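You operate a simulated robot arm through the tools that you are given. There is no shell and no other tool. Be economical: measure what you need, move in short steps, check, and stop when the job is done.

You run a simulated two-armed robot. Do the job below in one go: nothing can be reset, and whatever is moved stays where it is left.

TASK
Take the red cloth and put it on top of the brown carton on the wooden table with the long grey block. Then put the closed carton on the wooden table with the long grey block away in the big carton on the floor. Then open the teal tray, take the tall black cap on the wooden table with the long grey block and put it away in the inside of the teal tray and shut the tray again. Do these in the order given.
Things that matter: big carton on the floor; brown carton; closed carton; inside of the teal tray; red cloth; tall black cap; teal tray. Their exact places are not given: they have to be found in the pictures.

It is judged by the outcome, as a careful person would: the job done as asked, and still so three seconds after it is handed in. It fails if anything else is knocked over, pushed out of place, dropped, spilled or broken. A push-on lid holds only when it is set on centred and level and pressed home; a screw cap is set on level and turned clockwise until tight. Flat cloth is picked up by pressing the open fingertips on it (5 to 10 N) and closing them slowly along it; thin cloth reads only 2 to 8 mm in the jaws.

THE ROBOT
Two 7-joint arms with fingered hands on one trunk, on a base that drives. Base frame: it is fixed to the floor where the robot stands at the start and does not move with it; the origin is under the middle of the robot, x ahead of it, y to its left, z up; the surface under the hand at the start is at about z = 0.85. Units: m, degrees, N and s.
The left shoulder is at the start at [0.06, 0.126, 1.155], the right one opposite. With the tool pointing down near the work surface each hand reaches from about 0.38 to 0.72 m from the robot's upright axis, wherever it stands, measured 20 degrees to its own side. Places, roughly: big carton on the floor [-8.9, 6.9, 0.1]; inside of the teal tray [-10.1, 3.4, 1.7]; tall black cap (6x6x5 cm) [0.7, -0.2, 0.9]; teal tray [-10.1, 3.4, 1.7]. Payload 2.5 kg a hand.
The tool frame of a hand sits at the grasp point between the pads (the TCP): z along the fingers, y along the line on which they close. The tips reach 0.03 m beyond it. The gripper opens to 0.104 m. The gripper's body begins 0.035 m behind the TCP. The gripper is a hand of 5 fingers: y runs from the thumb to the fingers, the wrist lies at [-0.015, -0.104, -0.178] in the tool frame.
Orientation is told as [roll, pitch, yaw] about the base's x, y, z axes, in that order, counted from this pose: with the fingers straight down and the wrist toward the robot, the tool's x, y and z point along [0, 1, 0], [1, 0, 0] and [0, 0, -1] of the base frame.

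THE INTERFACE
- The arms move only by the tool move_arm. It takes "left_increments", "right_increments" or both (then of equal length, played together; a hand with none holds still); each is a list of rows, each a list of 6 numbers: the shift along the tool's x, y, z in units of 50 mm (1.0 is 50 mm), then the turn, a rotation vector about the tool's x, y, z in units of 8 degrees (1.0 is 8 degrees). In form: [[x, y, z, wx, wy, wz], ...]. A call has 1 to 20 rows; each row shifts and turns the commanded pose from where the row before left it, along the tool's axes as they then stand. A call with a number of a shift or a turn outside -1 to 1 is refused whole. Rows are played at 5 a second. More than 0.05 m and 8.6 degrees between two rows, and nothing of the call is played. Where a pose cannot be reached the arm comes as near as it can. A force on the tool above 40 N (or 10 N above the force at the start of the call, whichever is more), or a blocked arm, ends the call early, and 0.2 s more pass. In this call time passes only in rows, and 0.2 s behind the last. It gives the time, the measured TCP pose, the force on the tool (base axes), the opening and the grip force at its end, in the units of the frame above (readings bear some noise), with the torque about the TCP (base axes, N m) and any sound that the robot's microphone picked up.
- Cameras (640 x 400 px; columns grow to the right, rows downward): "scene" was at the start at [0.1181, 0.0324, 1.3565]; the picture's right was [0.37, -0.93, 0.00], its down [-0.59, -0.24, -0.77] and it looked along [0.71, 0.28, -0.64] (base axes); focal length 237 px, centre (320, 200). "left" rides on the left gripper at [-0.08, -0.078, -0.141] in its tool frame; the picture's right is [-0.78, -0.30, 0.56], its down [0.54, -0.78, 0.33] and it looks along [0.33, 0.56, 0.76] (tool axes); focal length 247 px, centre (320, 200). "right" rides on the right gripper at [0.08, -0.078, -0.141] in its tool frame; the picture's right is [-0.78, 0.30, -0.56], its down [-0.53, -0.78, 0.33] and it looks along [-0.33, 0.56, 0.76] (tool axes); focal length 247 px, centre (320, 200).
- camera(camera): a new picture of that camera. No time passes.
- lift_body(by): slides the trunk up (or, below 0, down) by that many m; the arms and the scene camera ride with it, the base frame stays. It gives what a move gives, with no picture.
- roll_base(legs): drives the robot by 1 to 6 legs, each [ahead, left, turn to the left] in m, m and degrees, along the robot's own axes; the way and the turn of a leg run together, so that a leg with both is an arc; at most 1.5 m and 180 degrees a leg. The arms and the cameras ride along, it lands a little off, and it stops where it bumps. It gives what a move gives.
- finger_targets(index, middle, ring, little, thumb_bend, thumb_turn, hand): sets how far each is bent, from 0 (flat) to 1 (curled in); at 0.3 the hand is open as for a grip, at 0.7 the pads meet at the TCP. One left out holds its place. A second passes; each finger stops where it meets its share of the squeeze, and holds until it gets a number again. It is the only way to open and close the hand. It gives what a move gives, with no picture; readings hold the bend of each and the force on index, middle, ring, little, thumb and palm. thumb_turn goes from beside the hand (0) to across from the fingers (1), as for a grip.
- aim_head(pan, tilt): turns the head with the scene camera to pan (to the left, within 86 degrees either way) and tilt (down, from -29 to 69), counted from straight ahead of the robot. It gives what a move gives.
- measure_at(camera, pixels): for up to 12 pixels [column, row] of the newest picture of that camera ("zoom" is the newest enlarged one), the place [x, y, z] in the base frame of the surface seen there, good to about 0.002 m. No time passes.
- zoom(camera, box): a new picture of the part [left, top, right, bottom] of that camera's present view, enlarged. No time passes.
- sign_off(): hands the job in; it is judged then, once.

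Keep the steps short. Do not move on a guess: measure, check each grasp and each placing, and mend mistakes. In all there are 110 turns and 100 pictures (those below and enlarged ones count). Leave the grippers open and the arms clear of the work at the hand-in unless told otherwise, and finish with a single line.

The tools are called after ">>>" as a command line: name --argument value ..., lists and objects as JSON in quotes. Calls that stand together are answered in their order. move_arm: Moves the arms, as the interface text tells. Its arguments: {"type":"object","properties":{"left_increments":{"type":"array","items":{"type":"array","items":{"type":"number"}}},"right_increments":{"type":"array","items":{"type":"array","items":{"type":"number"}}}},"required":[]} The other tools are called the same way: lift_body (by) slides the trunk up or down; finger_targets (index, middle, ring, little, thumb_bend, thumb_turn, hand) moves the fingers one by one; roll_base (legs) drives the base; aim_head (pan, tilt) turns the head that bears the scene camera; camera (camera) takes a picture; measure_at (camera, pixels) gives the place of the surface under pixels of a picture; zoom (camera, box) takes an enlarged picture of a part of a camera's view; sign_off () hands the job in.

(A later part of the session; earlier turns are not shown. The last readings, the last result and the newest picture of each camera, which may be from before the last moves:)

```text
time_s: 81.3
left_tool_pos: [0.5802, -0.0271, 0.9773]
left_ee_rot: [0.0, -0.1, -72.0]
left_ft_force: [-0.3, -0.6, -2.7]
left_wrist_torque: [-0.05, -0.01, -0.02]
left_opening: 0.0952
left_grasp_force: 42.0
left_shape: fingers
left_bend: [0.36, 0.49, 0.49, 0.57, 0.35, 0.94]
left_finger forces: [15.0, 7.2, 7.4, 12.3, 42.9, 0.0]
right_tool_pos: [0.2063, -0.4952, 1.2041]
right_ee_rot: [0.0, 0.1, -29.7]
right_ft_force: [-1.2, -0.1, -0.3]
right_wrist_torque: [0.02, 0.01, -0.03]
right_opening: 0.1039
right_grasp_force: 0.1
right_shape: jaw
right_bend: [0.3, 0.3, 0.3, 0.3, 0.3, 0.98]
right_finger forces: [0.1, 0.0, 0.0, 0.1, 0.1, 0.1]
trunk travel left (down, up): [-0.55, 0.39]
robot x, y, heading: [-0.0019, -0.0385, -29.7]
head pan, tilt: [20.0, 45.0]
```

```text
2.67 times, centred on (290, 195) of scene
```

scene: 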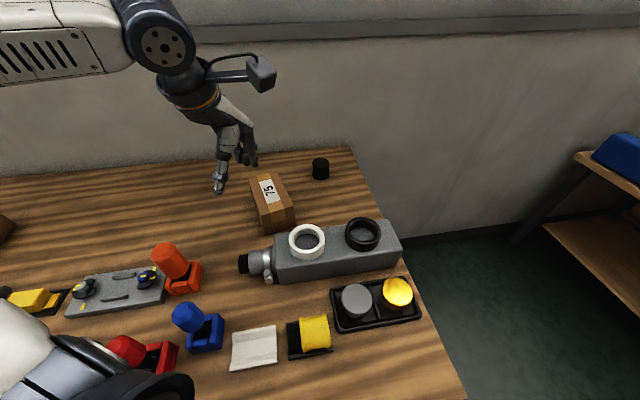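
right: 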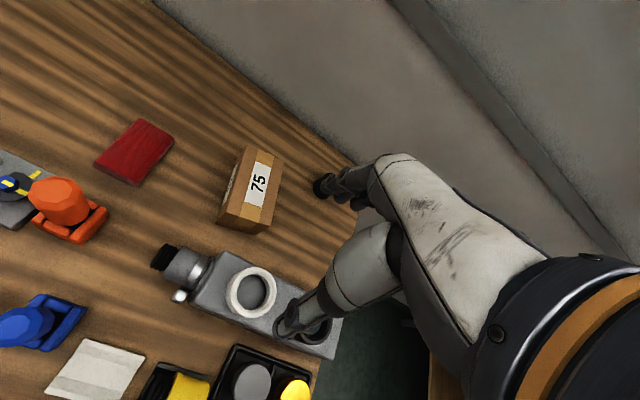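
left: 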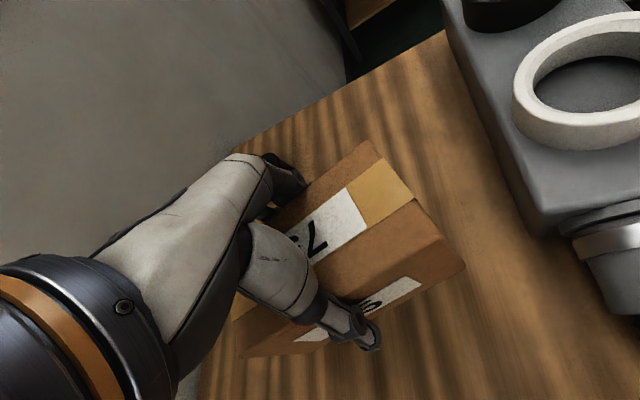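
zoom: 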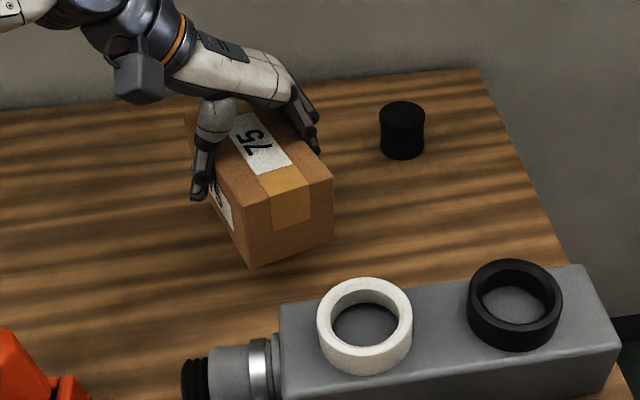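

The carton is lifted, level and light. I'll raise it, back away from the table, turn round and look at the lane.

>>> move_arm --left_increments '[[0, 0, -0.9, 0, 0, 0], [0, 0, -0.9, 0, 0, 0], [0, 0, -0.9, 0, 0, 0]]'

>>> roll_base --legs '[[-0.8, 0, 0], [0, 0, -150]]'

>>> aim_head --pan 0 --tilt 25

>>> camera --camera "scene"

```text
time_s: 82.1
left_tool_pos: [0.5811, -0.0267, 1.1125]
left_ee_rot: [0.1, -0.1, -72.1]
left_ft_force: [-0.6, 0.0, -3.2]
left_wrist_torque: [-0.07, -0.01, 0.02]
left_opening: 0.0951
left_grasp_force: 41.5
left_shape: fingers
left_bend: [0.36, 0.49, 0.49, 0.57, 0.35, 0.94]
left_finger forces: [14.8, 7.1, 7.4, 12.1, 42.2, 0.1]
right_tool_pos: [0.2067, -0.4953, 1.2041]
right_ee_rot: [0.0, 0.1, -29.7]
right_ft_force: [0.5, 0.4, 0.5]
right_wrist_torque: [-0.03, -0.01, -0.01]
right_opening: 0.1035
right_grasp_force: 0.2
right_shape: jaw
right_bend: [0.3, 0.3, 0.3, 0.3, 0.3, 0.98]
right_finger forces: [0.1, 0.0, 0.0, 0.1, 0.1, 0.1]
trunk travel left (down, up): [-0.55, 0.39]
robot x, y, heading: [-0.0021, -0.042, -29.6]
head pan, tilt: [20.0, 45.0]
```

```text
time_s: 92.6
left_tool_pos: [-1.1967, 0.0472, 1.1109]
left_ee_rot: [0.1, -0.1, 139.6]
left_ft_force: [-0.2, 0.1, -2.4]
left_wrist_torque: [0.04, 0.01, -0.02]
left_opening: 0.0947
left_grasp_force: 38.5
left_shape: fingers
left_bend: [0.37, 0.49, 0.49, 0.57, 0.35, 0.94]
left_finger forces: [13.0, 6.8, 7.2, 11.0, 38.5, 0.0]
right_tool_pos: [-1.1234, 0.6422, 1.2049]
right_ee_rot: [0.0, 0.0, -178.2]
right_ft_force: [0.1, -0.1, 0.7]
right_wrist_torque: [-0.02, -0.02, -0.01]
right_opening: 0.1037
right_grasp_force: 0.2
right_shape: jaw
right_bend: [0.3, 0.3, 0.3, 0.3, 0.3, 0.98]
right_finger forces: [0.0, 0.0, 0.0, 0.1, 0.0, 0.0]
trunk travel left (down, up): [-0.55, 0.39]
robot x, y, heading: [-0.7059, 0.3697, -178.2]
head pan, tilt: [20.0, 45.0]
```

```text
time_s: 93.4
left_tool_pos: [-1.1982, 0.048, 1.1106]
left_ee_rot: [0.1, -0.1, 139.6]
left_ft_force: [0.0, 0.8, -3.1]
left_wrist_torque: [0.0, -0.01, 0.02]
left_opening: 0.0946
left_grasp_force: 37.8
left_shape: fingers
left_bend: [0.37, 0.49, 0.49, 0.57, 0.35, 0.94]
left_finger forces: [13.1, 6.9, 7.1, 11.0, 38.6, 0.0]
right_tool_pos: [-1.1242, 0.6423, 1.2038]
right_ee_rot: [0.0, 0.0, -178.1]
right_ft_force: [-0.2, -0.3, -0.5]
right_wrist_torque: [0.01, 0.01, 0.01]
right_opening: 0.1036
right_grasp_force: 0.0
right_shape: jaw
right_bend: [0.3, 0.3, 0.3, 0.3, 0.3, 0.98]
right_finger forces: [0.1, 0.1, 0.0, 0.1, 0.1, 0.0]
trunk travel left (down, up): [-0.55, 0.39]
robot x, y, heading: [-0.7066, 0.3669, -178.1]
head pan, tilt: [0.0, 25.0]
```

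```text
52 pictures are left
```

scene: 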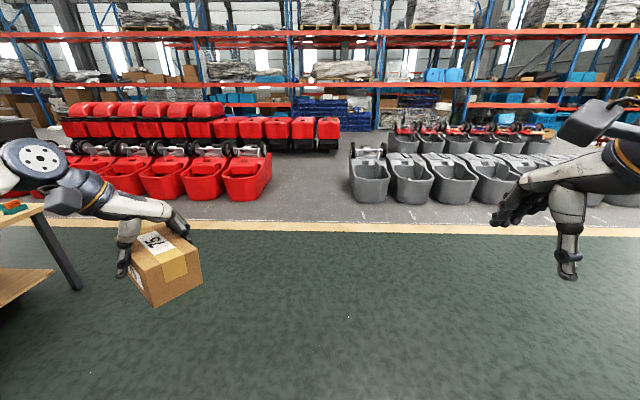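

Carton still secure. I'll drive along the lane in three legs: straight, shift left into the gap, then through it.

>>> roll_base --legs '[[1.5, 0, -1.9], [1.2, 0.28, 0], [1.5, 0, 0]]'

>>> aim_head --pan -25 --tilt 25

>>> camera --camera "scene"

```text
time_s: 113.7
left_tool_pos: [-5.4181, -0.183, 1.111]
left_ee_rot: [0.0, -0.2, 137.8]
left_ft_force: [-0.4, 0.2, -3.5]
left_wrist_torque: [0.01, 0.06, 0.0]
left_opening: 0.095
left_grasp_force: 36.4
left_shape: fingers
left_bend: [0.37, 0.49, 0.49, 0.57, 0.35, 0.94]
left_finger forces: [12.8, 6.8, 7.1, 10.0, 36.8, 0.0]
right_tool_pos: [-5.3258, 0.4095, 1.2044]
right_ee_rot: [0.0, -0.1, 179.9]
right_ft_force: [-0.6, 0.2, 0.1]
right_wrist_torque: [-0.02, -0.01, -0.03]
right_opening: 0.1037
right_grasp_force: 0.0
right_shape: jaw
right_bend: [0.3, 0.3, 0.3, 0.3, 0.3, 0.98]
right_finger forces: [0.0, 0.0, 0.0, 0.1, 0.0, 0.0]
trunk travel left (down, up): [-0.55, 0.39]
robot x, y, heading: [-4.9172, 0.1181, 180.0]
head pan, tilt: [0.0, 25.0]
```

```text
time_s: 114.6
left_tool_pos: [-5.4177, -0.1832, 1.1104]
left_ee_rot: [0.1, -0.1, 137.8]
left_ft_force: [1.0, -0.3, -2.7]
left_wrist_torque: [0.02, 0.0, -0.04]
left_opening: 0.0946
left_grasp_force: 36.7
left_shape: fingers
left_bend: [0.37, 0.49, 0.49, 0.57, 0.35, 0.94]
left_finger forces: [13.0, 6.8, 7.0, 10.1, 36.8, 0.1]
right_tool_pos: [-5.3242, 0.4094, 1.2031]
right_ee_rot: [0.0, 0.0, 179.9]
right_ft_force: [0.0, -0.2, 0.5]
right_wrist_torque: [0.01, 0.0, 0.01]
right_opening: 0.1036
right_grasp_force: 0.2
right_shape: jaw
right_bend: [0.3, 0.3, 0.3, 0.3, 0.3, 0.98]
right_finger forces: [0.0, 0.1, 0.0, 0.1, 0.0, 0.0]
trunk travel left (down, up): [-0.55, 0.39]
robot x, y, heading: [-4.92, 0.1182, 180.0]
head pan, tilt: [-25.0, 25.0]
```

```text
51 pictures are left
```

scene: 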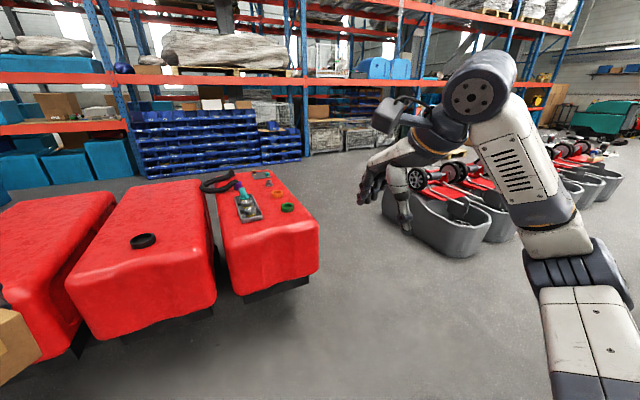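

>>> measure_at --camera "scene" --pixels '[[318, 225], [300, 280], [222, 230], [250, 300], [385, 210], [440, 255], [410, 240], [300, 180], [310, 150], [375, 145], [330, 190], [235, 185]]'

```text
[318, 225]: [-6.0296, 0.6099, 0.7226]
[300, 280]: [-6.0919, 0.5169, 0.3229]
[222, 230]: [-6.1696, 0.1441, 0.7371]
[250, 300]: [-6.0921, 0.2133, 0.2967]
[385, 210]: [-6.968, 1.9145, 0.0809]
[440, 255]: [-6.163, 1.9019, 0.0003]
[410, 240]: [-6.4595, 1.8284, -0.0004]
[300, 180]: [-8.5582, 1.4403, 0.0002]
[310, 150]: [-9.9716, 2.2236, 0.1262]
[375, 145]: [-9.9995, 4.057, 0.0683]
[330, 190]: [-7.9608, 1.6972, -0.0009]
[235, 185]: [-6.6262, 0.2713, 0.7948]
```

The lane between the rows is clear around y 1.24. I'll drive through to the rack aisle and look toward the carton.

>>> roll_base --legs '[[0.4, 0, 0], [0.2, -1.12, 0], [1.5, 0, 0], [1.4, 0, 0], [0, 0, -90]]'

>>> aim_head --pan 10 --tilt 20

>>> camera --camera "scene"

```text
time_s: 140.1
left_tool_pos: [-8.7389, 1.7388, 1.1116]
left_ee_rot: [0.1, -0.1, 47.5]
left_ft_force: [0.2, 0.1, -3.0]
left_wrist_torque: [0.03, -0.01, 0.01]
left_opening: 0.0942
left_grasp_force: 34.3
left_shape: fingers
left_bend: [0.37, 0.49, 0.5, 0.57, 0.36, 0.94]
left_finger forces: [12.1, 6.6, 6.7, 9.4, 34.4, 0.1]
right_tool_pos: [-8.1486, 1.6422, 1.2032]
right_ee_rot: [0.1, 0.0, 89.7]
right_ft_force: [0.4, 0.5, -1.0]
right_wrist_torque: [0.01, 0.02, 0.01]
right_opening: 0.1038
right_grasp_force: 0.1
right_shape: jaw
right_bend: [0.3, 0.3, 0.3, 0.3, 0.3, 0.98]
right_finger forces: [0.1, 0.1, 0.0, 0.0, 0.1, 0.0]
trunk travel left (down, up): [-0.55, 0.39]
robot x, y, heading: [-8.443, 1.2349, 89.7]
head pan, tilt: [-25.0, 25.0]
```

```text
time_s: 141.1
left_tool_pos: [-8.7412, 1.7373, 1.1104]
left_ee_rot: [0.1, 0.0, 47.5]
left_ft_force: [0.8, 0.0, -1.8]
left_wrist_torque: [-0.01, 0.0, -0.01]
left_opening: 0.0943
left_grasp_force: 34.5
left_shape: fingers
left_bend: [0.37, 0.49, 0.5, 0.57, 0.36, 0.94]
left_finger forces: [12.0, 6.6, 6.8, 9.3, 34.4, 0.1]
right_tool_pos: [-8.149, 1.6438, 1.2037]
right_ee_rot: [0.0, 0.0, 89.7]
right_ft_force: [0.3, -0.2, -0.1]
right_wrist_torque: [0.04, 0.01, 0.02]
right_opening: 0.1038
right_grasp_force: 0.2
right_shape: jaw
right_bend: [0.3, 0.3, 0.3, 0.3, 0.3, 0.98]
right_finger forces: [0.0, 0.0, 0.1, 0.0, 0.0, 0.1]
trunk travel left (down, up): [-0.55, 0.39]
robot x, y, heading: [-8.442, 1.2376, 89.9]
head pan, tilt: [10.0, 20.0]
```

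```text
50 pictures are left
```

scene: 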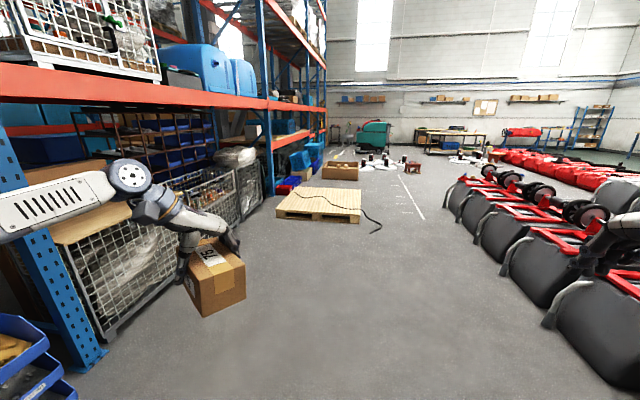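

There's a pallet with a cord in the aisle and the open floor carton behind it at (341,170). I'll zoom and measure.

>>> zoom --camera "scene" --box '[260, 130, 420, 230]'

>>> measure_at --camera "scene" --pixels '[[276, 210], [358, 220], [362, 190], [299, 188], [378, 228], [322, 168], [359, 168], [340, 175], [342, 161], [440, 205], [470, 240], [150, 290]]'

```text
4.00 times, centred on (340, 180) of scene
```

zoom: 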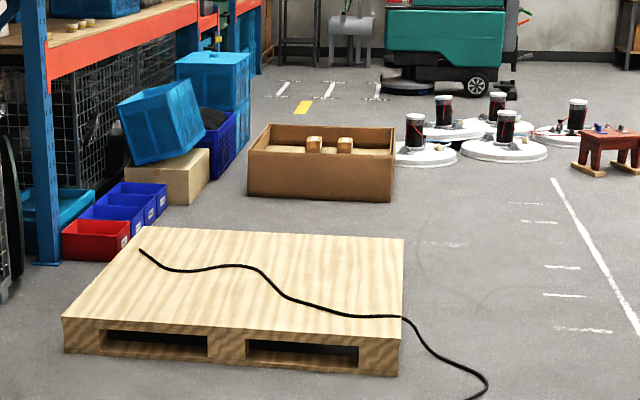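

```text
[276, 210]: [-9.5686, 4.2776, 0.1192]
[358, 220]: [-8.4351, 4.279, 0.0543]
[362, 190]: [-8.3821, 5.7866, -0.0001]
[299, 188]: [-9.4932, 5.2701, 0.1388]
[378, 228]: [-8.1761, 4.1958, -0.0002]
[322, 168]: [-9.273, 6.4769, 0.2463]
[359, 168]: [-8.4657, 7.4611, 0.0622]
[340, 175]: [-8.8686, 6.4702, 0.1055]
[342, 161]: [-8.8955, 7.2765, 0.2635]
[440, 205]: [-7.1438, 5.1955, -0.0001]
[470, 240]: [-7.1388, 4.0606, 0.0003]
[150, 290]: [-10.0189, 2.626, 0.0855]
```

The pallet spans x −9.57 to −8.43, y 4.28–5.27, with the cord reaching x −8.1. The floor carton is at x −9.27 to −8.5, y 6.47–7.3, walls 0.25 high. I'll pass on the right at x ≈−7.6, clear of the cord and bins.

>>> roll_base --legs '[[0.7, -0.84, 0], [1.5, 0, 0], [1.5, 0, 0], [0.9, 0, 0]]'

>>> aim_head --pan 50 --tilt 35

>>> camera --camera "scene"

```text
time_s: 165.2
left_tool_pos: [-7.7989, 6.3495, 1.1116]
left_ee_rot: [0.1, -0.1, 46.6]
left_ft_force: [0.3, -0.2, -3.4]
left_wrist_torque: [0.0, 0.0, 0.02]
left_opening: 0.094
left_grasp_force: 34.5
left_shape: fingers
left_bend: [0.37, 0.5, 0.5, 0.57, 0.36, 0.94]
left_finger forces: [11.9, 6.4, 6.6, 9.2, 33.4, 0.0]
right_tool_pos: [-7.207, 6.2464, 1.2038]
right_ee_rot: [0.0, 0.1, 88.9]
right_ft_force: [-0.1, -0.2, -0.4]
right_wrist_torque: [-0.01, -0.01, 0.01]
right_opening: 0.1038
right_grasp_force: 0.0
right_shape: jaw
right_bend: [0.3, 0.3, 0.3, 0.3, 0.3, 0.98]
right_finger forces: [0.0, 0.0, 0.0, 0.1, 0.1, 0.1]
trunk travel left (down, up): [-0.55, 0.39]
robot x, y, heading: [-7.5052, 5.8436, 88.9]
head pan, tilt: [10.0, 20.0]
```

```text
time_s: 166.3
left_tool_pos: [-7.7981, 6.3495, 1.1102]
left_ee_rot: [0.2, -0.2, 46.6]
left_ft_force: [0.0, 0.1, -3.3]
left_wrist_torque: [0.03, 0.02, 0.0]
left_opening: 0.094
left_grasp_force: 33.8
left_shape: fingers
left_bend: [0.37, 0.5, 0.5, 0.57, 0.36, 0.94]
left_finger forces: [11.8, 6.5, 6.6, 9.1, 33.6, 0.1]
right_tool_pos: [-7.208, 6.2455, 1.2039]
right_ee_rot: [0.0, 0.0, 88.8]
right_ft_force: [-0.2, 1.4, 0.1]
right_wrist_torque: [-0.02, 0.05, 0.01]
right_opening: 0.1036
right_grasp_force: 0.0
right_shape: jaw
right_bend: [0.3, 0.3, 0.3, 0.3, 0.3, 0.98]
right_finger forces: [0.1, 0.1, 0.0, 0.0, 0.1, 0.0]
trunk travel left (down, up): [-0.55, 0.39]
robot x, y, heading: [-7.508, 5.8409, 89.0]
head pan, tilt: [50.0, 35.0]
```

```text
48 pictures are left
```

scene: 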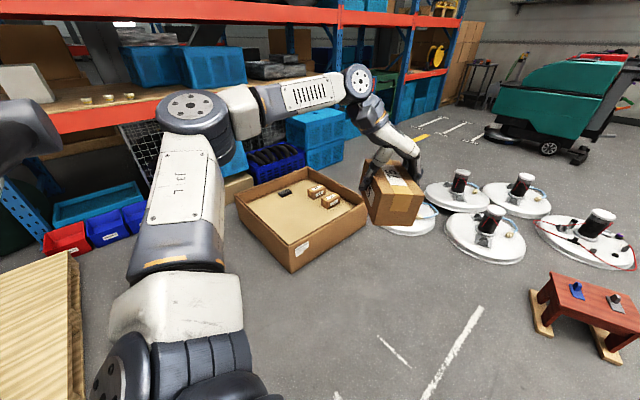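

>>> measure_at --camera "scene" --pixels '[[240, 196], [292, 240], [366, 205], [292, 272], [290, 215], [316, 190], [330, 201], [285, 193], [320, 215], [300, 170], [265, 205], [345, 195]]'

>>> zoom --camera "scene" --box '[220, 140, 440, 280]'

```text
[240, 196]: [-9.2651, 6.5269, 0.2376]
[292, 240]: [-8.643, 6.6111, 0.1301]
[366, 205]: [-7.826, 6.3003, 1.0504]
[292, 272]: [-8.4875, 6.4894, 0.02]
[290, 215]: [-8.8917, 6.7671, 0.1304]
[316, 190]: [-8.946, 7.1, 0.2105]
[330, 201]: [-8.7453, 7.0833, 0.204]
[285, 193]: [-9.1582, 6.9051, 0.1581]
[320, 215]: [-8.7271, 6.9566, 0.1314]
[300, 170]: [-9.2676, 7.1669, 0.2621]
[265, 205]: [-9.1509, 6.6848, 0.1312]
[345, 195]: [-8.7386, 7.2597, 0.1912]
```

```text
2.86 times, centred on (330, 210) of scene
```

zoom: 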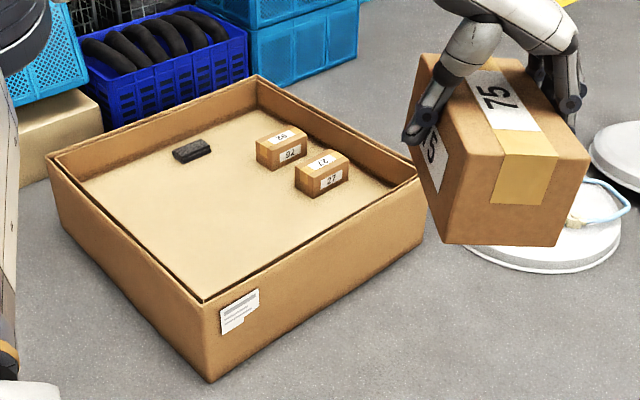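

The big carton already holds small numbered cartons (27, 92), which fits the "75" carton belonging there. Its inner floor is at z 0.13 and the rim at 0.26. I'll slide left in front of it and close in.

>>> roll_base --legs '[[0, 1.15, 1], [0.22, 0, 0]]'

>>> aim_head --pan 0 --tilt 60

>>> camera --camera "scene"

```text
time_s: 173.4
left_tool_pos: [-8.9557, 6.5764, 1.1105]
left_ee_rot: [0.2, -0.1, 47.7]
left_ft_force: [-0.7, 0.4, -1.8]
left_wrist_torque: [-0.01, -0.02, 0.02]
left_opening: 0.0942
left_grasp_force: 33.8
left_shape: fingers
left_bend: [0.37, 0.5, 0.5, 0.57, 0.36, 0.94]
left_finger forces: [11.8, 6.5, 6.6, 9.1, 33.5, 0.0]
right_tool_pos: [-8.3629, 6.4829, 1.2032]
right_ee_rot: [0.0, 0.0, 89.9]
right_ft_force: [0.3, 0.1, 0.1]
right_wrist_torque: [-0.01, 0.0, 0.02]
right_opening: 0.1037
right_grasp_force: 0.0
right_shape: jaw
right_bend: [0.3, 0.3, 0.3, 0.3, 0.3, 0.98]
right_finger forces: [0.0, 0.0, 0.1, 0.1, 0.0, 0.0]
trunk travel left (down, up): [-0.55, 0.39]
robot x, y, heading: [-8.655, 6.0764, 90.0]
head pan, tilt: [50.0, 35.0]
```

```text
time_s: 174.6
left_tool_pos: [-8.955, 6.5764, 1.1107]
left_ee_rot: [0.1, -0.1, 47.7]
left_ft_force: [-0.1, 0.0, -2.6]
left_wrist_torque: [-0.01, -0.03, 0.03]
left_opening: 0.0942
left_grasp_force: 33.7
left_shape: fingers
left_bend: [0.37, 0.5, 0.5, 0.57, 0.36, 0.94]
left_finger forces: [11.7, 6.5, 6.7, 9.1, 33.4, 0.0]
right_tool_pos: [-8.3633, 6.4834, 1.204]
right_ee_rot: [-0.1, -0.1, 90.1]
right_ft_force: [0.2, 0.4, 0.1]
right_wrist_torque: [0.01, 0.01, -0.01]
right_opening: 0.1037
right_grasp_force: 0.1
right_shape: jaw
right_bend: [0.3, 0.3, 0.3, 0.3, 0.3, 0.98]
right_finger forces: [0.0, 0.0, 0.1, 0.0, 0.0, 0.0]
trunk travel left (down, up): [-0.55, 0.39]
robot x, y, heading: [-8.6535, 6.0734, 90.1]
head pan, tilt: [0.0, 60.0]
```

```text
46 pictures are left
```

scene: 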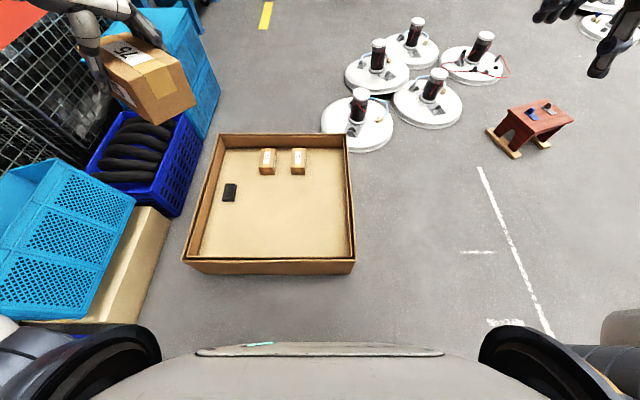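

There's room. Before lowering the trunk I'll check where the crates on the left stand relative to my elbow, and move the carton over the box.

>>> measure_at --camera "scene" --pixels '[[133, 210], [60, 165], [165, 215], [200, 120], [100, 310], [20, 340], [220, 135], [186, 258], [354, 265], [345, 138], [270, 215]]'

>>> move_arm --left_increments '[[0.205, 0.855, 0, 0, 0, 0], [0.205, 0.855, 0, 0, 0, 0], [0.205, 0.855, 0, 0, 0, 0], [0.205, 0.855, 0, 0, 0, 0]]'

>>> aim_head --pan 25 --tilt 55

>>> camera --camera "scene"

```text
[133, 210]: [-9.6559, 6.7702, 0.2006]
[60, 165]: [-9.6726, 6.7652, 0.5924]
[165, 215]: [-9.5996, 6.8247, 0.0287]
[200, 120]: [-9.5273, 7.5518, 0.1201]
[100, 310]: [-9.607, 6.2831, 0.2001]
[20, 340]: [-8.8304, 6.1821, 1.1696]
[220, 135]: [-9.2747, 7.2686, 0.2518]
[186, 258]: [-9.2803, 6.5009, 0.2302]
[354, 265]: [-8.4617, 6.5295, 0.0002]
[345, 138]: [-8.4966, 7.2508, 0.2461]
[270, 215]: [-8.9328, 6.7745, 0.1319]
```

```text
time_s: 175.6
left_tool_pos: [-8.8767, 6.6803, 1.1081]
left_ee_rot: [0.0, -0.2, 47.8]
left_ft_force: [-0.2, -0.1, -3.1]
left_wrist_torque: [-0.01, -0.05, 0.03]
left_opening: 0.0943
left_grasp_force: 34.5
left_shape: fingers
left_bend: [0.37, 0.5, 0.5, 0.57, 0.36, 0.94]
left_finger forces: [11.8, 6.6, 6.5, 9.1, 33.8, 0.1]
left hand out of reach, approached as far as the arm can: row 3, 4
right_tool_pos: [-8.3623, 6.4818, 1.2034]
right_ee_rot: [0.0, -0.1, 90.0]
right_ft_force: [-0.5, -0.2, -1.3]
right_wrist_torque: [0.01, -0.01, 0.01]
right_opening: 0.1035
right_grasp_force: 0.2
right_shape: jaw
right_bend: [0.3, 0.3, 0.3, 0.3, 0.3, 0.98]
right_finger forces: [0.1, 0.1, 0.0, 0.0, 0.0, 0.0]
trunk travel left (down, up): [-0.55, 0.39]
robot x, y, heading: [-8.6568, 6.0732, 89.9]
head pan, tilt: [0.0, 60.0]
```

```text
time_s: 176.5
left_tool_pos: [-8.8765, 6.68, 1.1067]
left_ee_rot: [0.0, -0.2, 47.7]
left_ft_force: [0.8, -0.8, -2.9]
left_wrist_torque: [0.02, -0.03, 0.01]
left_opening: 0.094
left_grasp_force: 33.6
left_shape: fingers
left_bend: [0.37, 0.5, 0.5, 0.57, 0.36, 0.94]
left_finger forces: [11.9, 6.7, 6.6, 9.1, 33.7, 0.1]
right_tool_pos: [-8.3625, 6.483, 1.2045]
right_ee_rot: [0.0, -0.1, 90.0]
right_ft_force: [0.0, 0.3, 0.2]
right_wrist_torque: [0.01, -0.01, 0.01]
right_opening: 0.1038
right_grasp_force: 0.0
right_shape: jaw
right_bend: [0.3, 0.3, 0.3, 0.3, 0.3, 0.98]
right_finger forces: [0.0, 0.0, 0.0, 0.1, 0.0, 0.0]
trunk travel left (down, up): [-0.55, 0.39]
robot x, y, heading: [-8.6533, 6.0773, 89.9]
head pan, tilt: [25.0, 55.0]
```

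```text
45 pictures are left
```

scene: 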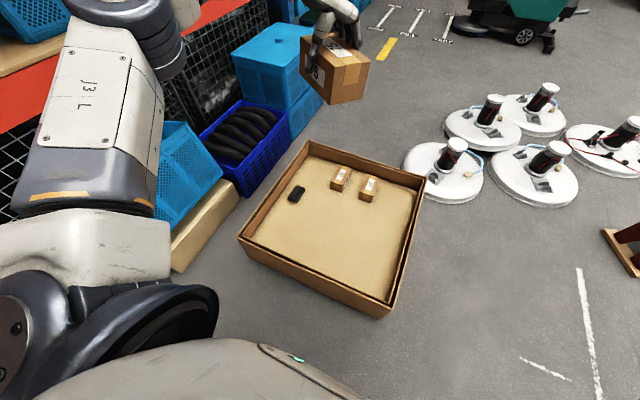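

The crates begin at x −9.6, clear of my elbow. Lowering the trunk in two steps and checking.

>>> lift_body --by -0.3

>>> lift_body --by -0.25

>>> camera --camera "scene"

```text
time_s: 179.5
left_tool_pos: [-8.8775, 6.6786, 0.8072]
left_ee_rot: [0.1, -0.2, 47.7]
left_ft_force: [-0.3, -0.5, -3.3]
left_wrist_torque: [0.04, -0.05, 0.02]
left_opening: 0.0938
left_grasp_force: 34.1
left_shape: fingers
left_bend: [0.37, 0.5, 0.5, 0.57, 0.36, 0.94]
left_finger forces: [11.9, 6.6, 6.6, 9.0, 33.7, 0.1]
right_tool_pos: [-8.3619, 6.4827, 0.9045]
right_ee_rot: [0.1, 0.0, 90.0]
right_ft_force: [0.7, -0.6, 0.0]
right_wrist_torque: [0.02, 0.02, -0.01]
right_opening: 0.1036
right_grasp_force: 0.0
right_shape: jaw
right_bend: [0.3, 0.3, 0.3, 0.3, 0.3, 0.98]
right_finger forces: [0.0, 0.1, 0.0, 0.0, 0.1, 0.0]
trunk travel left (down, up): [-0.25, 0.69]
robot x, y, heading: [-8.6524, 6.0745, 90.0]
head pan, tilt: [25.0, 55.0]
```

```text
time_s: 182.1
left_tool_pos: [-8.8767, 6.6803, 0.5571]
left_ee_rot: [0.1, -0.3, 47.8]
left_ft_force: [-0.5, 0.1, -2.1]
left_wrist_torque: [0.03, -0.02, 0.0]
left_opening: 0.094
left_grasp_force: 34.7
left_shape: fingers
left_bend: [0.37, 0.5, 0.5, 0.57, 0.36, 0.94]
left_finger forces: [11.8, 6.6, 6.5, 9.0, 33.7, 0.0]
right_tool_pos: [-8.3626, 6.4835, 0.6541]
right_ee_rot: [0.1, -0.1, 90.0]
right_ft_force: [0.5, -0.8, 0.7]
right_wrist_torque: [-0.01, -0.03, -0.01]
right_opening: 0.1039
right_grasp_force: 0.1
right_shape: jaw
right_bend: [0.3, 0.3, 0.3, 0.3, 0.3, 0.98]
right_finger forces: [0.0, 0.1, 0.0, 0.0, 0.0, 0.0]
trunk travel left (down, up): [0.0, 0.94]
robot x, y, heading: [-8.6579, 6.0772, 89.8]
head pan, tilt: [25.0, 55.0]
```

```text
44 pictures are left
```

scene: 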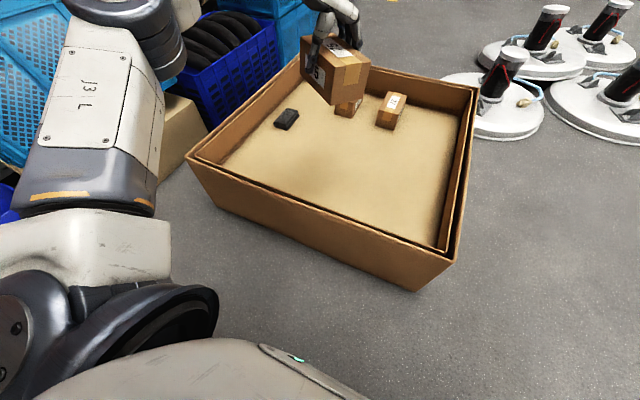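

Lowering the arm toward the box floor, first to z ≈0.33.

>>> move_arm --left_increments '[[0, 0.1, 0.9, 0, 0, 0], [0, 0.1, 0.9, 0, 0, 0], [0, 0.1, 0.9, 0, 0, 0], [0, 0.1, 0.9, 0, 0, 0], [0, 0, 0.9, 0, 0, 0]]'

>>> camera --camera "scene"

```text
time_s: 183.3
left_tool_pos: [-8.8621, 6.637, 0.367]
left_ee_rot: [0.2, -0.2, 47.8]
left_ft_force: [0.4, 0.3, -2.4]
left_wrist_torque: [0.04, -0.02, -0.02]
left_opening: 0.0936
left_grasp_force: 33.9
left_shape: fingers
left_bend: [0.37, 0.5, 0.5, 0.57, 0.36, 0.94]
left_finger forces: [11.7, 6.4, 6.6, 9.0, 33.1, 0.1]
left hand out of reach, approached as far as the arm can: row 2, 3, 4, 5
right_tool_pos: [-8.3625, 6.4826, 0.6537]
right_ee_rot: [0.0, 0.0, 90.0]
right_ft_force: [0.2, -0.4, 1.0]
right_wrist_torque: [-0.03, 0.0, 0.01]
right_opening: 0.1037
right_grasp_force: 0.0
right_shape: jaw
right_bend: [0.3, 0.3, 0.3, 0.3, 0.3, 0.98]
right_finger forces: [0.1, 0.0, 0.1, 0.0, 0.1, 0.1]
trunk travel left (down, up): [0.0, 0.94]
robot x, y, heading: [-8.6513, 6.0734, 90.0]
head pan, tilt: [25.0, 55.0]
```

```text
43 pictures are left
```

scene: 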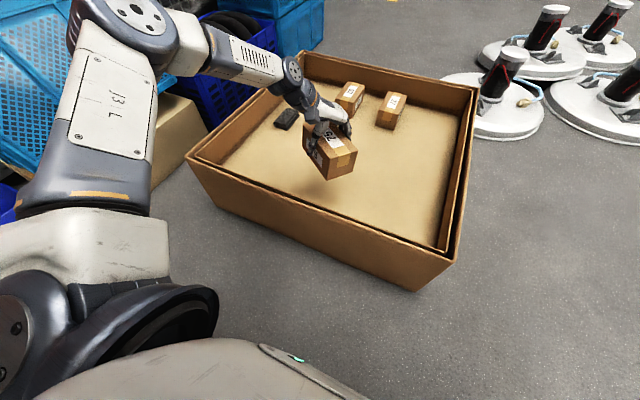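

Reach is limited by the twisted wrist. I'll turn the hand to point straight ahead of the robot and try going lower.

>>> move_arm --left_increments '[[0, 0, -0.2, 0, 0, -0.9], [0, 0, 0, 0, 0, -0.9], [0, 0, 0, 0, 0, -0.9], [0, 0, 0, 0, 0, -0.9], [0, 0, 0, 0, 0, -0.9], [0, 0.4, 0, 0, 0, -0.5], [0, 0.4, 0.3, 0, 0, 0], [0, 0, 0.8, 0, 0, 0], [0, 0, 0.8, 0, 0, 0]]'

>>> camera --camera "scene"

```text
time_s: 185.3
left_tool_pos: [-8.88, 6.6306, 0.3236]
left_ee_rot: [-0.1, -0.3, 87.8]
left_ft_force: [0.3, -0.1, -2.3]
left_wrist_torque: [-0.01, 0.0, -0.01]
left_opening: 0.0941
left_grasp_force: 33.4
left_shape: fingers
left_bend: [0.37, 0.5, 0.5, 0.57, 0.36, 0.94]
left_finger forces: [11.7, 6.5, 6.6, 8.7, 33.0, 0.0]
left hand out of reach, approached as far as the arm can: row 7, 8, 9
right_tool_pos: [-8.3623, 6.483, 0.654]
right_ee_rot: [0.0, -0.1, 90.0]
right_ft_force: [-0.1, 0.7, 0.0]
right_wrist_torque: [0.0, 0.05, 0.0]
right_opening: 0.1037
right_grasp_force: 0.0
right_shape: jaw
right_bend: [0.3, 0.3, 0.3, 0.3, 0.3, 0.98]
right_finger forces: [0.0, 0.1, 0.0, 0.1, 0.0, 0.1]
trunk travel left (down, up): [0.0, 0.94]
robot x, y, heading: [-8.6507, 6.0713, 90.1]
head pan, tilt: [25.0, 55.0]
```

```text
42 pictures are left
```

scene: 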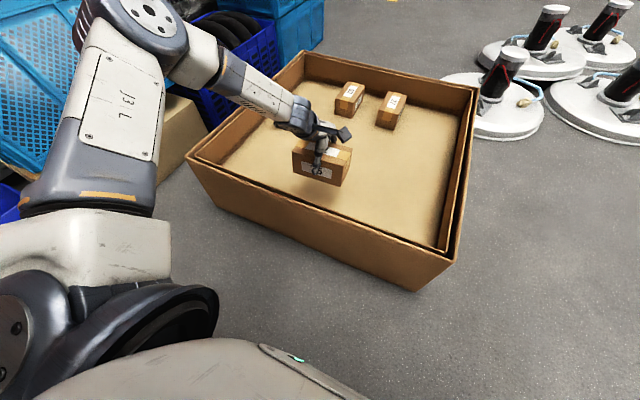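

The carton bottom is still 12 cm above the box floor. Tilting the hand a bit forward, with fingers pointing slightly ahead, should relax the wrist. I'll try 16° while lowering.

>>> move_arm --left_increments '[[0, 0, 0.1, -0.7, 0, 0], [0, 0, 0.2, -0.7, 0, 0], [0, 0, 0.3, -0.6, 0, 0], [0, 0, 0.6, 0, 0, 0], [0, 0, 0.6, 0, 0, 0]]'

>>> zoom --camera "scene" --box '[170, 40, 490, 240]'

```text
time_s: 186.5
left_tool_pos: [-8.8964, 6.614, 0.3101]
left_ee_rot: [0.1, -16.2, 87.8]
left_ft_force: [0.6, 0.6, -1.7]
left_wrist_torque: [-0.01, 0.0, 0.01]
left_opening: 0.0937
left_grasp_force: 32.9
left_shape: fingers
left_bend: [0.37, 0.5, 0.5, 0.57, 0.36, 0.94]
left_finger forces: [11.5, 6.4, 6.6, 8.7, 33.5, 0.0]
left hand out of reach, approached as far as the arm can: row 2, 3, 4, 5
right_tool_pos: [-8.3635, 6.4834, 0.6536]
right_ee_rot: [-0.1, -0.1, 90.0]
right_ft_force: [0.1, 0.3, -1.1]
right_wrist_torque: [0.0, 0.0, -0.04]
right_opening: 0.1037
right_grasp_force: 0.0
right_shape: jaw
right_bend: [0.3, 0.3, 0.3, 0.3, 0.3, 0.98]
right_finger forces: [0.0, 0.0, 0.0, 0.1, 0.0, 0.0]
trunk travel left (down, up): [0.0, 0.94]
robot x, y, heading: [-8.6529, 6.0728, 89.9]
head pan, tilt: [25.0, 55.0]
```

```text
2.00 times, centred on (330, 140) of scene
```

zoom: 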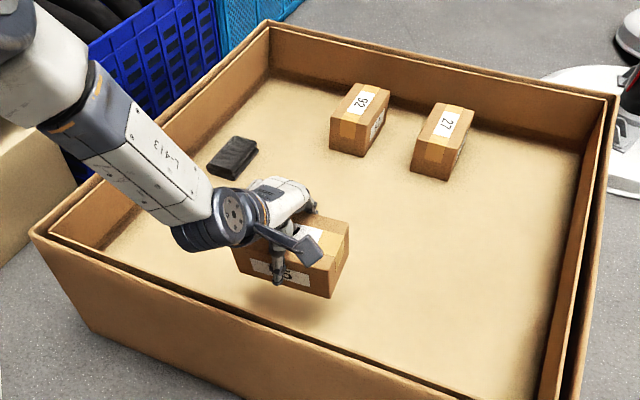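

The limit is simply shoulder distance. The earlier downward view showed floor right in front of the chest, so the base reaches only about 0.13 m ahead and there is 0.4 m to the carton wall. I'll drive 0.12 m closer, level the hand and go lower.

>>> roll_base --legs '[[0.12, 0, 0]]'

>>> move_arm --left_increments '[[0, -0.3, 0, 0.7, 0, 0], [0, -0.4, 0, 0.7, 0, 0], [0, -0.4, 0, 0.6, 0, 0], [0, 0, 0.6, 0, 0, 0], [0, 0, 0.6, 0, 0, 0]]'

>>> zoom --camera "scene" --box '[170, 40, 490, 240]'

```text
time_s: 187.7
left_tool_pos: [-8.8977, 6.732, 0.3101]
left_ee_rot: [0.0, -16.3, 87.9]
left_ft_force: [0.0, 0.1, -3.0]
left_wrist_torque: [0.03, -0.01, 0.02]
left_opening: 0.0937
left_grasp_force: 32.7
left_shape: fingers
left_bend: [0.37, 0.5, 0.5, 0.57, 0.36, 0.94]
left_finger forces: [11.4, 6.3, 6.5, 8.6, 33.3, 0.1]
right_tool_pos: [-8.3626, 6.6007, 0.6538]
right_ee_rot: [0.1, -0.1, 89.8]
right_ft_force: [0.2, -0.2, -0.5]
right_wrist_torque: [0.0, -0.01, 0.02]
right_opening: 0.1036
right_grasp_force: 0.0
right_shape: jaw
right_bend: [0.3, 0.3, 0.3, 0.3, 0.3, 0.98]
right_finger forces: [0.0, 0.1, 0.0, 0.0, 0.0, 0.1]
trunk travel left (down, up): [0.0, 0.94]
robot x, y, heading: [-8.6535, 6.1916, 90.1]
head pan, tilt: [25.0, 55.0]
```

```text
time_s: 188.9
left_tool_pos: [-8.905, 6.6686, 0.2636]
left_ee_rot: [0.1, -0.2, 87.8]
left_ft_force: [0.4, 0.3, -3.5]
left_wrist_torque: [0.02, -0.05, -0.01]
left_opening: 0.0936
left_grasp_force: 33.2
left_shape: fingers
left_bend: [0.37, 0.5, 0.5, 0.57, 0.36, 0.94]
left_finger forces: [11.5, 6.5, 6.4, 8.7, 32.7, 0.1]
left hand out of reach, approached as far as the arm can: row 5
right_tool_pos: [-8.3636, 6.6011, 0.6541]
right_ee_rot: [0.0, 0.0, 90.0]
right_ft_force: [-0.1, -0.6, 0.4]
right_wrist_torque: [-0.03, 0.02, -0.02]
right_opening: 0.1035
right_grasp_force: 0.1
right_shape: jaw
right_bend: [0.3, 0.3, 0.3, 0.3, 0.3, 0.98]
right_finger forces: [0.0, 0.1, 0.0, 0.1, 0.0, 0.1]
trunk travel left (down, up): [0.0, 0.94]
robot x, y, heading: [-8.6575, 6.1922, 89.9]
head pan, tilt: [25.0, 55.0]
```

```text
2.00 times, centred on (330, 140) of scene
```

zoom: 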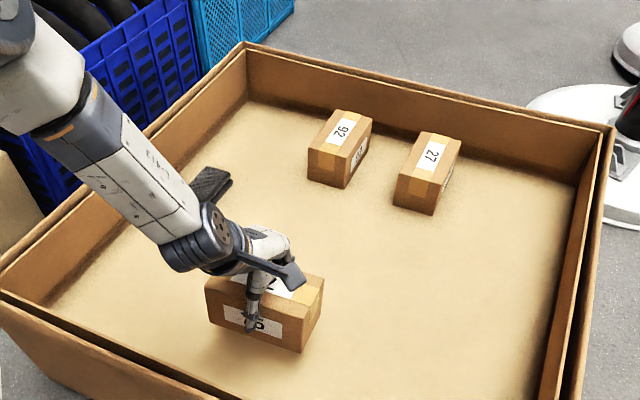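

Working, now 6 cm to go. I'll drive another 6 cm closer, bring the hand a bit to the right and back, and lower.

>>> roll_base --legs '[[0.06, 0, 0]]'

>>> move_arm --left_increments '[[-0.6, -0.4, 0, 0, 0, 0], [-0.6, -0.6, 0, 0, 0, 0], [-0.4, -0.4, 0.2, 0, 0, 0], [0, 0, 0.4, 0, 0, 0], [0, 0, 0.3, 0, 0, 0]]'

>>> zoom --camera "scene" --box '[170, 40, 490, 240]'

```text
time_s: 189.9
left_tool_pos: [-8.9055, 6.7279, 0.2622]
left_ee_rot: [0.0, -0.1, 87.6]
left_ft_force: [-1.3, -0.4, -2.6]
left_wrist_torque: [0.05, 0.02, 0.01]
left_opening: 0.0939
left_grasp_force: 32.7
left_shape: fingers
left_bend: [0.37, 0.5, 0.5, 0.57, 0.36, 0.94]
left_finger forces: [11.4, 6.4, 6.5, 8.7, 32.6, 0.1]
right_tool_pos: [-8.3632, 6.66, 0.6543]
right_ee_rot: [-0.1, -0.1, 90.0]
right_ft_force: [0.2, 0.7, -1.3]
right_wrist_torque: [0.0, 0.0, 0.02]
right_opening: 0.1034
right_grasp_force: 0.1
right_shape: jaw
right_bend: [0.3, 0.3, 0.3, 0.3, 0.3, 0.98]
right_finger forces: [0.1, 0.1, 0.0, 0.0, 0.0, 0.0]
trunk travel left (down, up): [0.0, 0.94]
robot x, y, heading: [-8.6542, 6.2496, 90.1]
head pan, tilt: [25.0, 55.0]
```

```text
time_s: 191.1
left_tool_pos: [-8.8485, 6.6505, 0.2661]
left_ee_rot: [0.0, -0.2, 87.7]
left_ft_force: [-0.3, -0.3, -2.9]
left_wrist_torque: [0.03, -0.01, 0.0]
left_opening: 0.0937
left_grasp_force: 32.5
left_shape: fingers
left_bend: [0.37, 0.5, 0.5, 0.57, 0.36, 0.94]
left_finger forces: [11.3, 6.4, 6.4, 8.6, 32.5, 0.1]
left hand out of reach, approached as far as the arm can: row 2, 3, 4, 5
right_tool_pos: [-8.3639, 6.6612, 0.6543]
right_ee_rot: [0.1, -0.1, 90.0]
right_ft_force: [-0.4, -0.8, -0.1]
right_wrist_torque: [0.0, 0.02, 0.03]
right_opening: 0.1036
right_grasp_force: 0.1
right_shape: jaw
right_bend: [0.3, 0.3, 0.3, 0.3, 0.3, 0.98]
right_finger forces: [0.1, 0.0, 0.0, 0.1, 0.1, 0.0]
trunk travel left (down, up): [0.0, 0.94]
robot x, y, heading: [-8.6566, 6.2515, 90.1]
head pan, tilt: [25.0, 55.0]
```

```text
2.00 times, centred on (330, 140) of scene
```

zoom: 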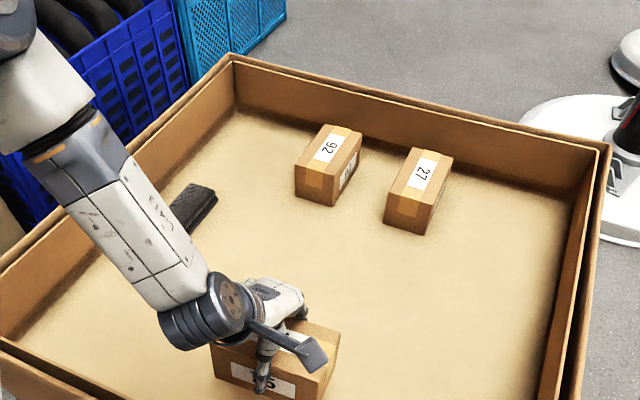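

Too close and too far right hits the other joint limit. I'll swing the hand to the left, where the arm has more freedom, and lower again.

>>> move_arm --left_increments '[[0.8, 0.3, -0.1, 0, 0, 0], [0.8, 0.3, 0, 0, 0, -0.6], [0.8, 0.3, 0, 0, 0, -0.6], [0.4, 0.3, 0, 0, 0, -0.6], [0, 0, 0.5, 0, 0, 0], [0, 0, 0.5, 0, 0, 0], [0, 0, 0.3, 0, 0, 0]]'

>>> zoom --camera "scene" --box '[170, 40, 490, 240]'

```text
time_s: 192.7
left_tool_pos: [-8.9956, 6.6983, 0.2445]
left_ee_rot: [0.0, -0.1, 102.0]
left_ft_force: [-0.2, -0.8, -3.0]
left_wrist_torque: [0.02, 0.02, -0.01]
left_opening: 0.0933
left_grasp_force: 32.1
left_shape: fingers
left_bend: [0.37, 0.5, 0.5, 0.57, 0.36, 0.94]
left_finger forces: [11.3, 6.4, 6.4, 8.4, 32.0, 0.0]
left hand out of reach, approached as far as the arm can: row 5, 6, 7
right_tool_pos: [-8.3629, 6.6607, 0.6544]
right_ee_rot: [0.2, -0.1, 89.9]
right_ft_force: [-0.2, 0.4, -0.2]
right_wrist_torque: [0.01, -0.02, 0.02]
right_opening: 0.1036
right_grasp_force: 0.2
right_shape: jaw
right_bend: [0.3, 0.3, 0.3, 0.3, 0.3, 0.98]
right_finger forces: [0.0, 0.1, 0.1, 0.0, 0.0, 0.1]
trunk travel left (down, up): [0.0, 0.94]
robot x, y, heading: [-8.6573, 6.2552, 90.0]
head pan, tilt: [25.0, 55.0]
```

```text
2.00 times, centred on (330, 140) of scene
```

zoom: 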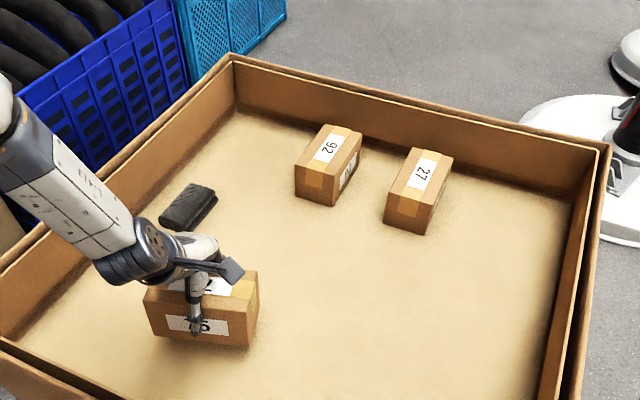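

Now just 4 cm above the box floor. I'll continue the same trend, a little more left and turned out, and lower.

>>> move_arm --left_increments '[[0.5, -0.1, 0, 0, 0, -0.8], [0.5, -0.1, 0, 0, 0, -0.8], [0, 0, 0.3, 0, 0, 0], [0, 0, 0.3, 0, 0, 0]]'

```text
time_s: 193.7
left_tool_pos: [-9.0414, 6.6765, 0.2382]
left_ee_rot: [-0.1, -0.3, 114.9]
left_ft_force: [0.6, -0.4, -2.9]
left_wrist_torque: [0.01, -0.01, -0.02]
left_opening: 0.0934
left_grasp_force: 31.9
left_shape: fingers
left_bend: [0.37, 0.5, 0.5, 0.58, 0.36, 0.94]
left_finger forces: [11.1, 6.3, 6.3, 8.4, 31.7, 0.0]
left hand out of reach, approached as far as the arm can: row 3, 4
right_tool_pos: [-8.3621, 6.6606, 0.654]
right_ee_rot: [-0.1, -0.2, 90.0]
right_ft_force: [1.0, 0.0, -0.2]
right_wrist_torque: [0.04, -0.01, 0.0]
right_opening: 0.1039
right_grasp_force: 0.1
right_shape: jaw
right_bend: [0.3, 0.3, 0.3, 0.3, 0.3, 0.98]
right_finger forces: [0.1, 0.1, 0.0, 0.0, 0.1, 0.0]
trunk travel left (down, up): [0.0, 0.94]
robot x, y, heading: [-8.6542, 6.2505, 89.6]
head pan, tilt: [25.0, 55.0]
```

Trend is slow. Tilting the fingers slightly back toward the robot should raise the wrist relative to the carton and gain depth. I'll try 16°.

>>> move_arm --left_increments '[[0, 0.1, 0, 0.7, 0, 0], [0, 0.1, 0.1, 0.7, 0, 0], [0, 0, 0.2, 0.6, 0, 0], [0, 0, 0.2, 0, 0, 0], [0, 0, 0.2, 0, 0, 0]]'

>>> zoom --camera "scene" --box '[150, 60, 390, 210]'

```text
time_s: 194.9
left_tool_pos: [-9.0443, 6.6625, 0.2311]
left_ee_rot: [0.0, 15.8, 114.9]
left_ft_force: [0.9, 0.5, -2.6]
left_wrist_torque: [0.02, 0.05, 0.0]
left_opening: 0.0933
left_grasp_force: 31.7
left_shape: fingers
left_bend: [0.37, 0.5, 0.5, 0.58, 0.36, 0.94]
left_finger forces: [11.3, 6.5, 6.5, 8.6, 31.6, 0.0]
left hand out of reach, approached as far as the arm can: row 2, 3, 4, 5
right_tool_pos: [-8.3622, 6.661, 0.6542]
right_ee_rot: [0.0, -0.1, 90.0]
right_ft_force: [-0.5, 1.0, 0.7]
right_wrist_torque: [-0.03, 0.0, 0.0]
right_opening: 0.1038
right_grasp_force: 0.1
right_shape: jaw
right_bend: [0.3, 0.3, 0.3, 0.3, 0.3, 0.98]
right_finger forces: [0.0, 0.0, 0.0, 0.0, 0.0, 0.1]
trunk travel left (down, up): [0.0, 0.94]
robot x, y, heading: [-8.6561, 6.2495, 89.9]
head pan, tilt: [25.0, 55.0]
```

```text
2.67 times, centred on (270, 135) of scene
```

zoom: 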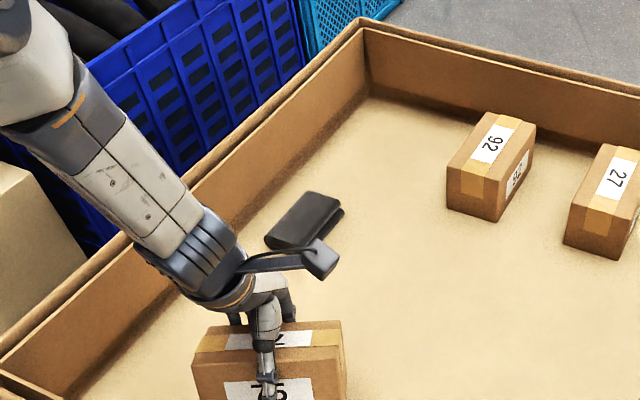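

Now about 2 cm above the floor at the low edge. One more small change, a sideways tilt of 10°, brings a corner nearly to the floor.

>>> move_arm --left_increments '[[0, 0, 0, 0, 0.65, 0], [0, 0, 0.1, 0, 0.65, 0], [0, 0, 0.2, 0, 0, 0], [0, 0, 0.2, 0, 0, 0]]'

>>> camera --camera "left"

>>> measure_at --camera "scene" --pixels '[[240, 150], [230, 185], [270, 185]]'

```text
time_s: 195.9
left_tool_pos: [-9.0422, 6.6465, 0.2289]
left_ee_rot: [10.3, 15.7, 114.8]
left_ft_force: [0.4, 0.2, -2.7]
left_wrist_torque: [0.04, -0.02, -0.01]
left_opening: 0.0934
left_grasp_force: 32.0
left_shape: fingers
left_bend: [0.37, 0.5, 0.5, 0.58, 0.37, 0.94]
left_finger forces: [11.2, 6.3, 6.4, 8.4, 31.3, 0.0]
left hand out of reach, approached as far as the arm can: row 2, 3, 4
right_tool_pos: [-8.3627, 6.6601, 0.6538]
right_ee_rot: [-0.1, -0.1, 90.0]
right_ft_force: [0.0, 0.2, 0.4]
right_wrist_torque: [-0.01, -0.02, -0.02]
right_opening: 0.1037
right_grasp_force: 0.0
right_shape: jaw
right_bend: [0.3, 0.3, 0.3, 0.3, 0.3, 0.98]
right_finger forces: [0.1, 0.0, 0.0, 0.1, 0.1, 0.1]
trunk travel left (down, up): [0.0, 0.94]
robot x, y, heading: [-8.6575, 6.2543, 90.1]
head pan, tilt: [25.0, 55.0]
```

```text
36 pictures are left
```

left: 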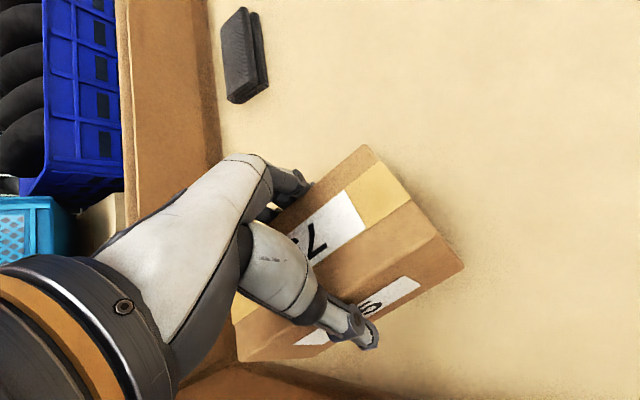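

```text
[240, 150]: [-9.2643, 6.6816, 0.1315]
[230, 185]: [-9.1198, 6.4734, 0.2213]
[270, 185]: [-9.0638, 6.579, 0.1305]
```

The low corner is within about 1 cm of the box floor and the carton sits well inside the walls. Releasing gently.

>>> finger_targets --hand "left" --index 0.3 --middle 0.3 --ring 0.3 --little 0.3 --thumb_bend 0.25

>>> camera --camera "left"

```text
time_s: 196.9
left_tool_pos: [-9.0429, 6.6475, 0.2296]
left_ee_rot: [10.3, 15.7, 114.9]
left_ft_force: [0.7, -0.5, -0.2]
left_wrist_torque: [-0.01, 0.01, 0.0]
left_opening: 0.1071
left_grasp_force: 0.1
left_shape: fingers
left_bend: [0.3, 0.3, 0.3, 0.3, 0.25, 1.0]
left_finger forces: [0.0, 0.1, 0.1, 0.0, 0.1, 0.1]
right_tool_pos: [-8.3635, 6.6615, 0.6536]
right_ee_rot: [0.1, 0.0, 90.0]
right_ft_force: [0.4, 0.8, -0.1]
right_wrist_torque: [0.01, 0.0, 0.03]
right_opening: 0.1036
right_grasp_force: 0.1
right_shape: jaw
right_bend: [0.3, 0.3, 0.3, 0.3, 0.3, 0.98]
right_finger forces: [0.0, 0.0, 0.0, 0.0, 0.0, 0.0]
trunk travel left (down, up): [0.0, 0.94]
robot x, y, heading: [-8.6559, 6.2488, 90.0]
head pan, tilt: [25.0, 55.0]
```

```text
35 pictures are left
```

left: 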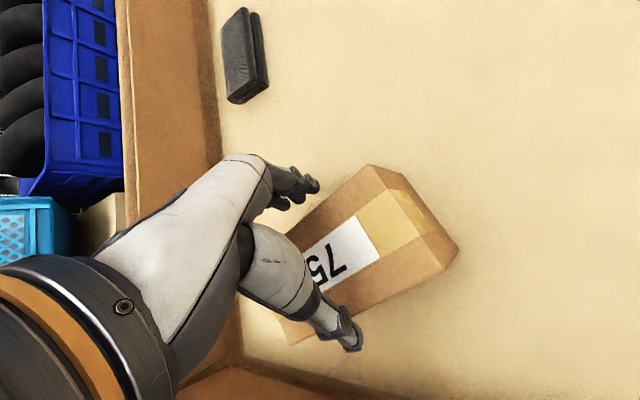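

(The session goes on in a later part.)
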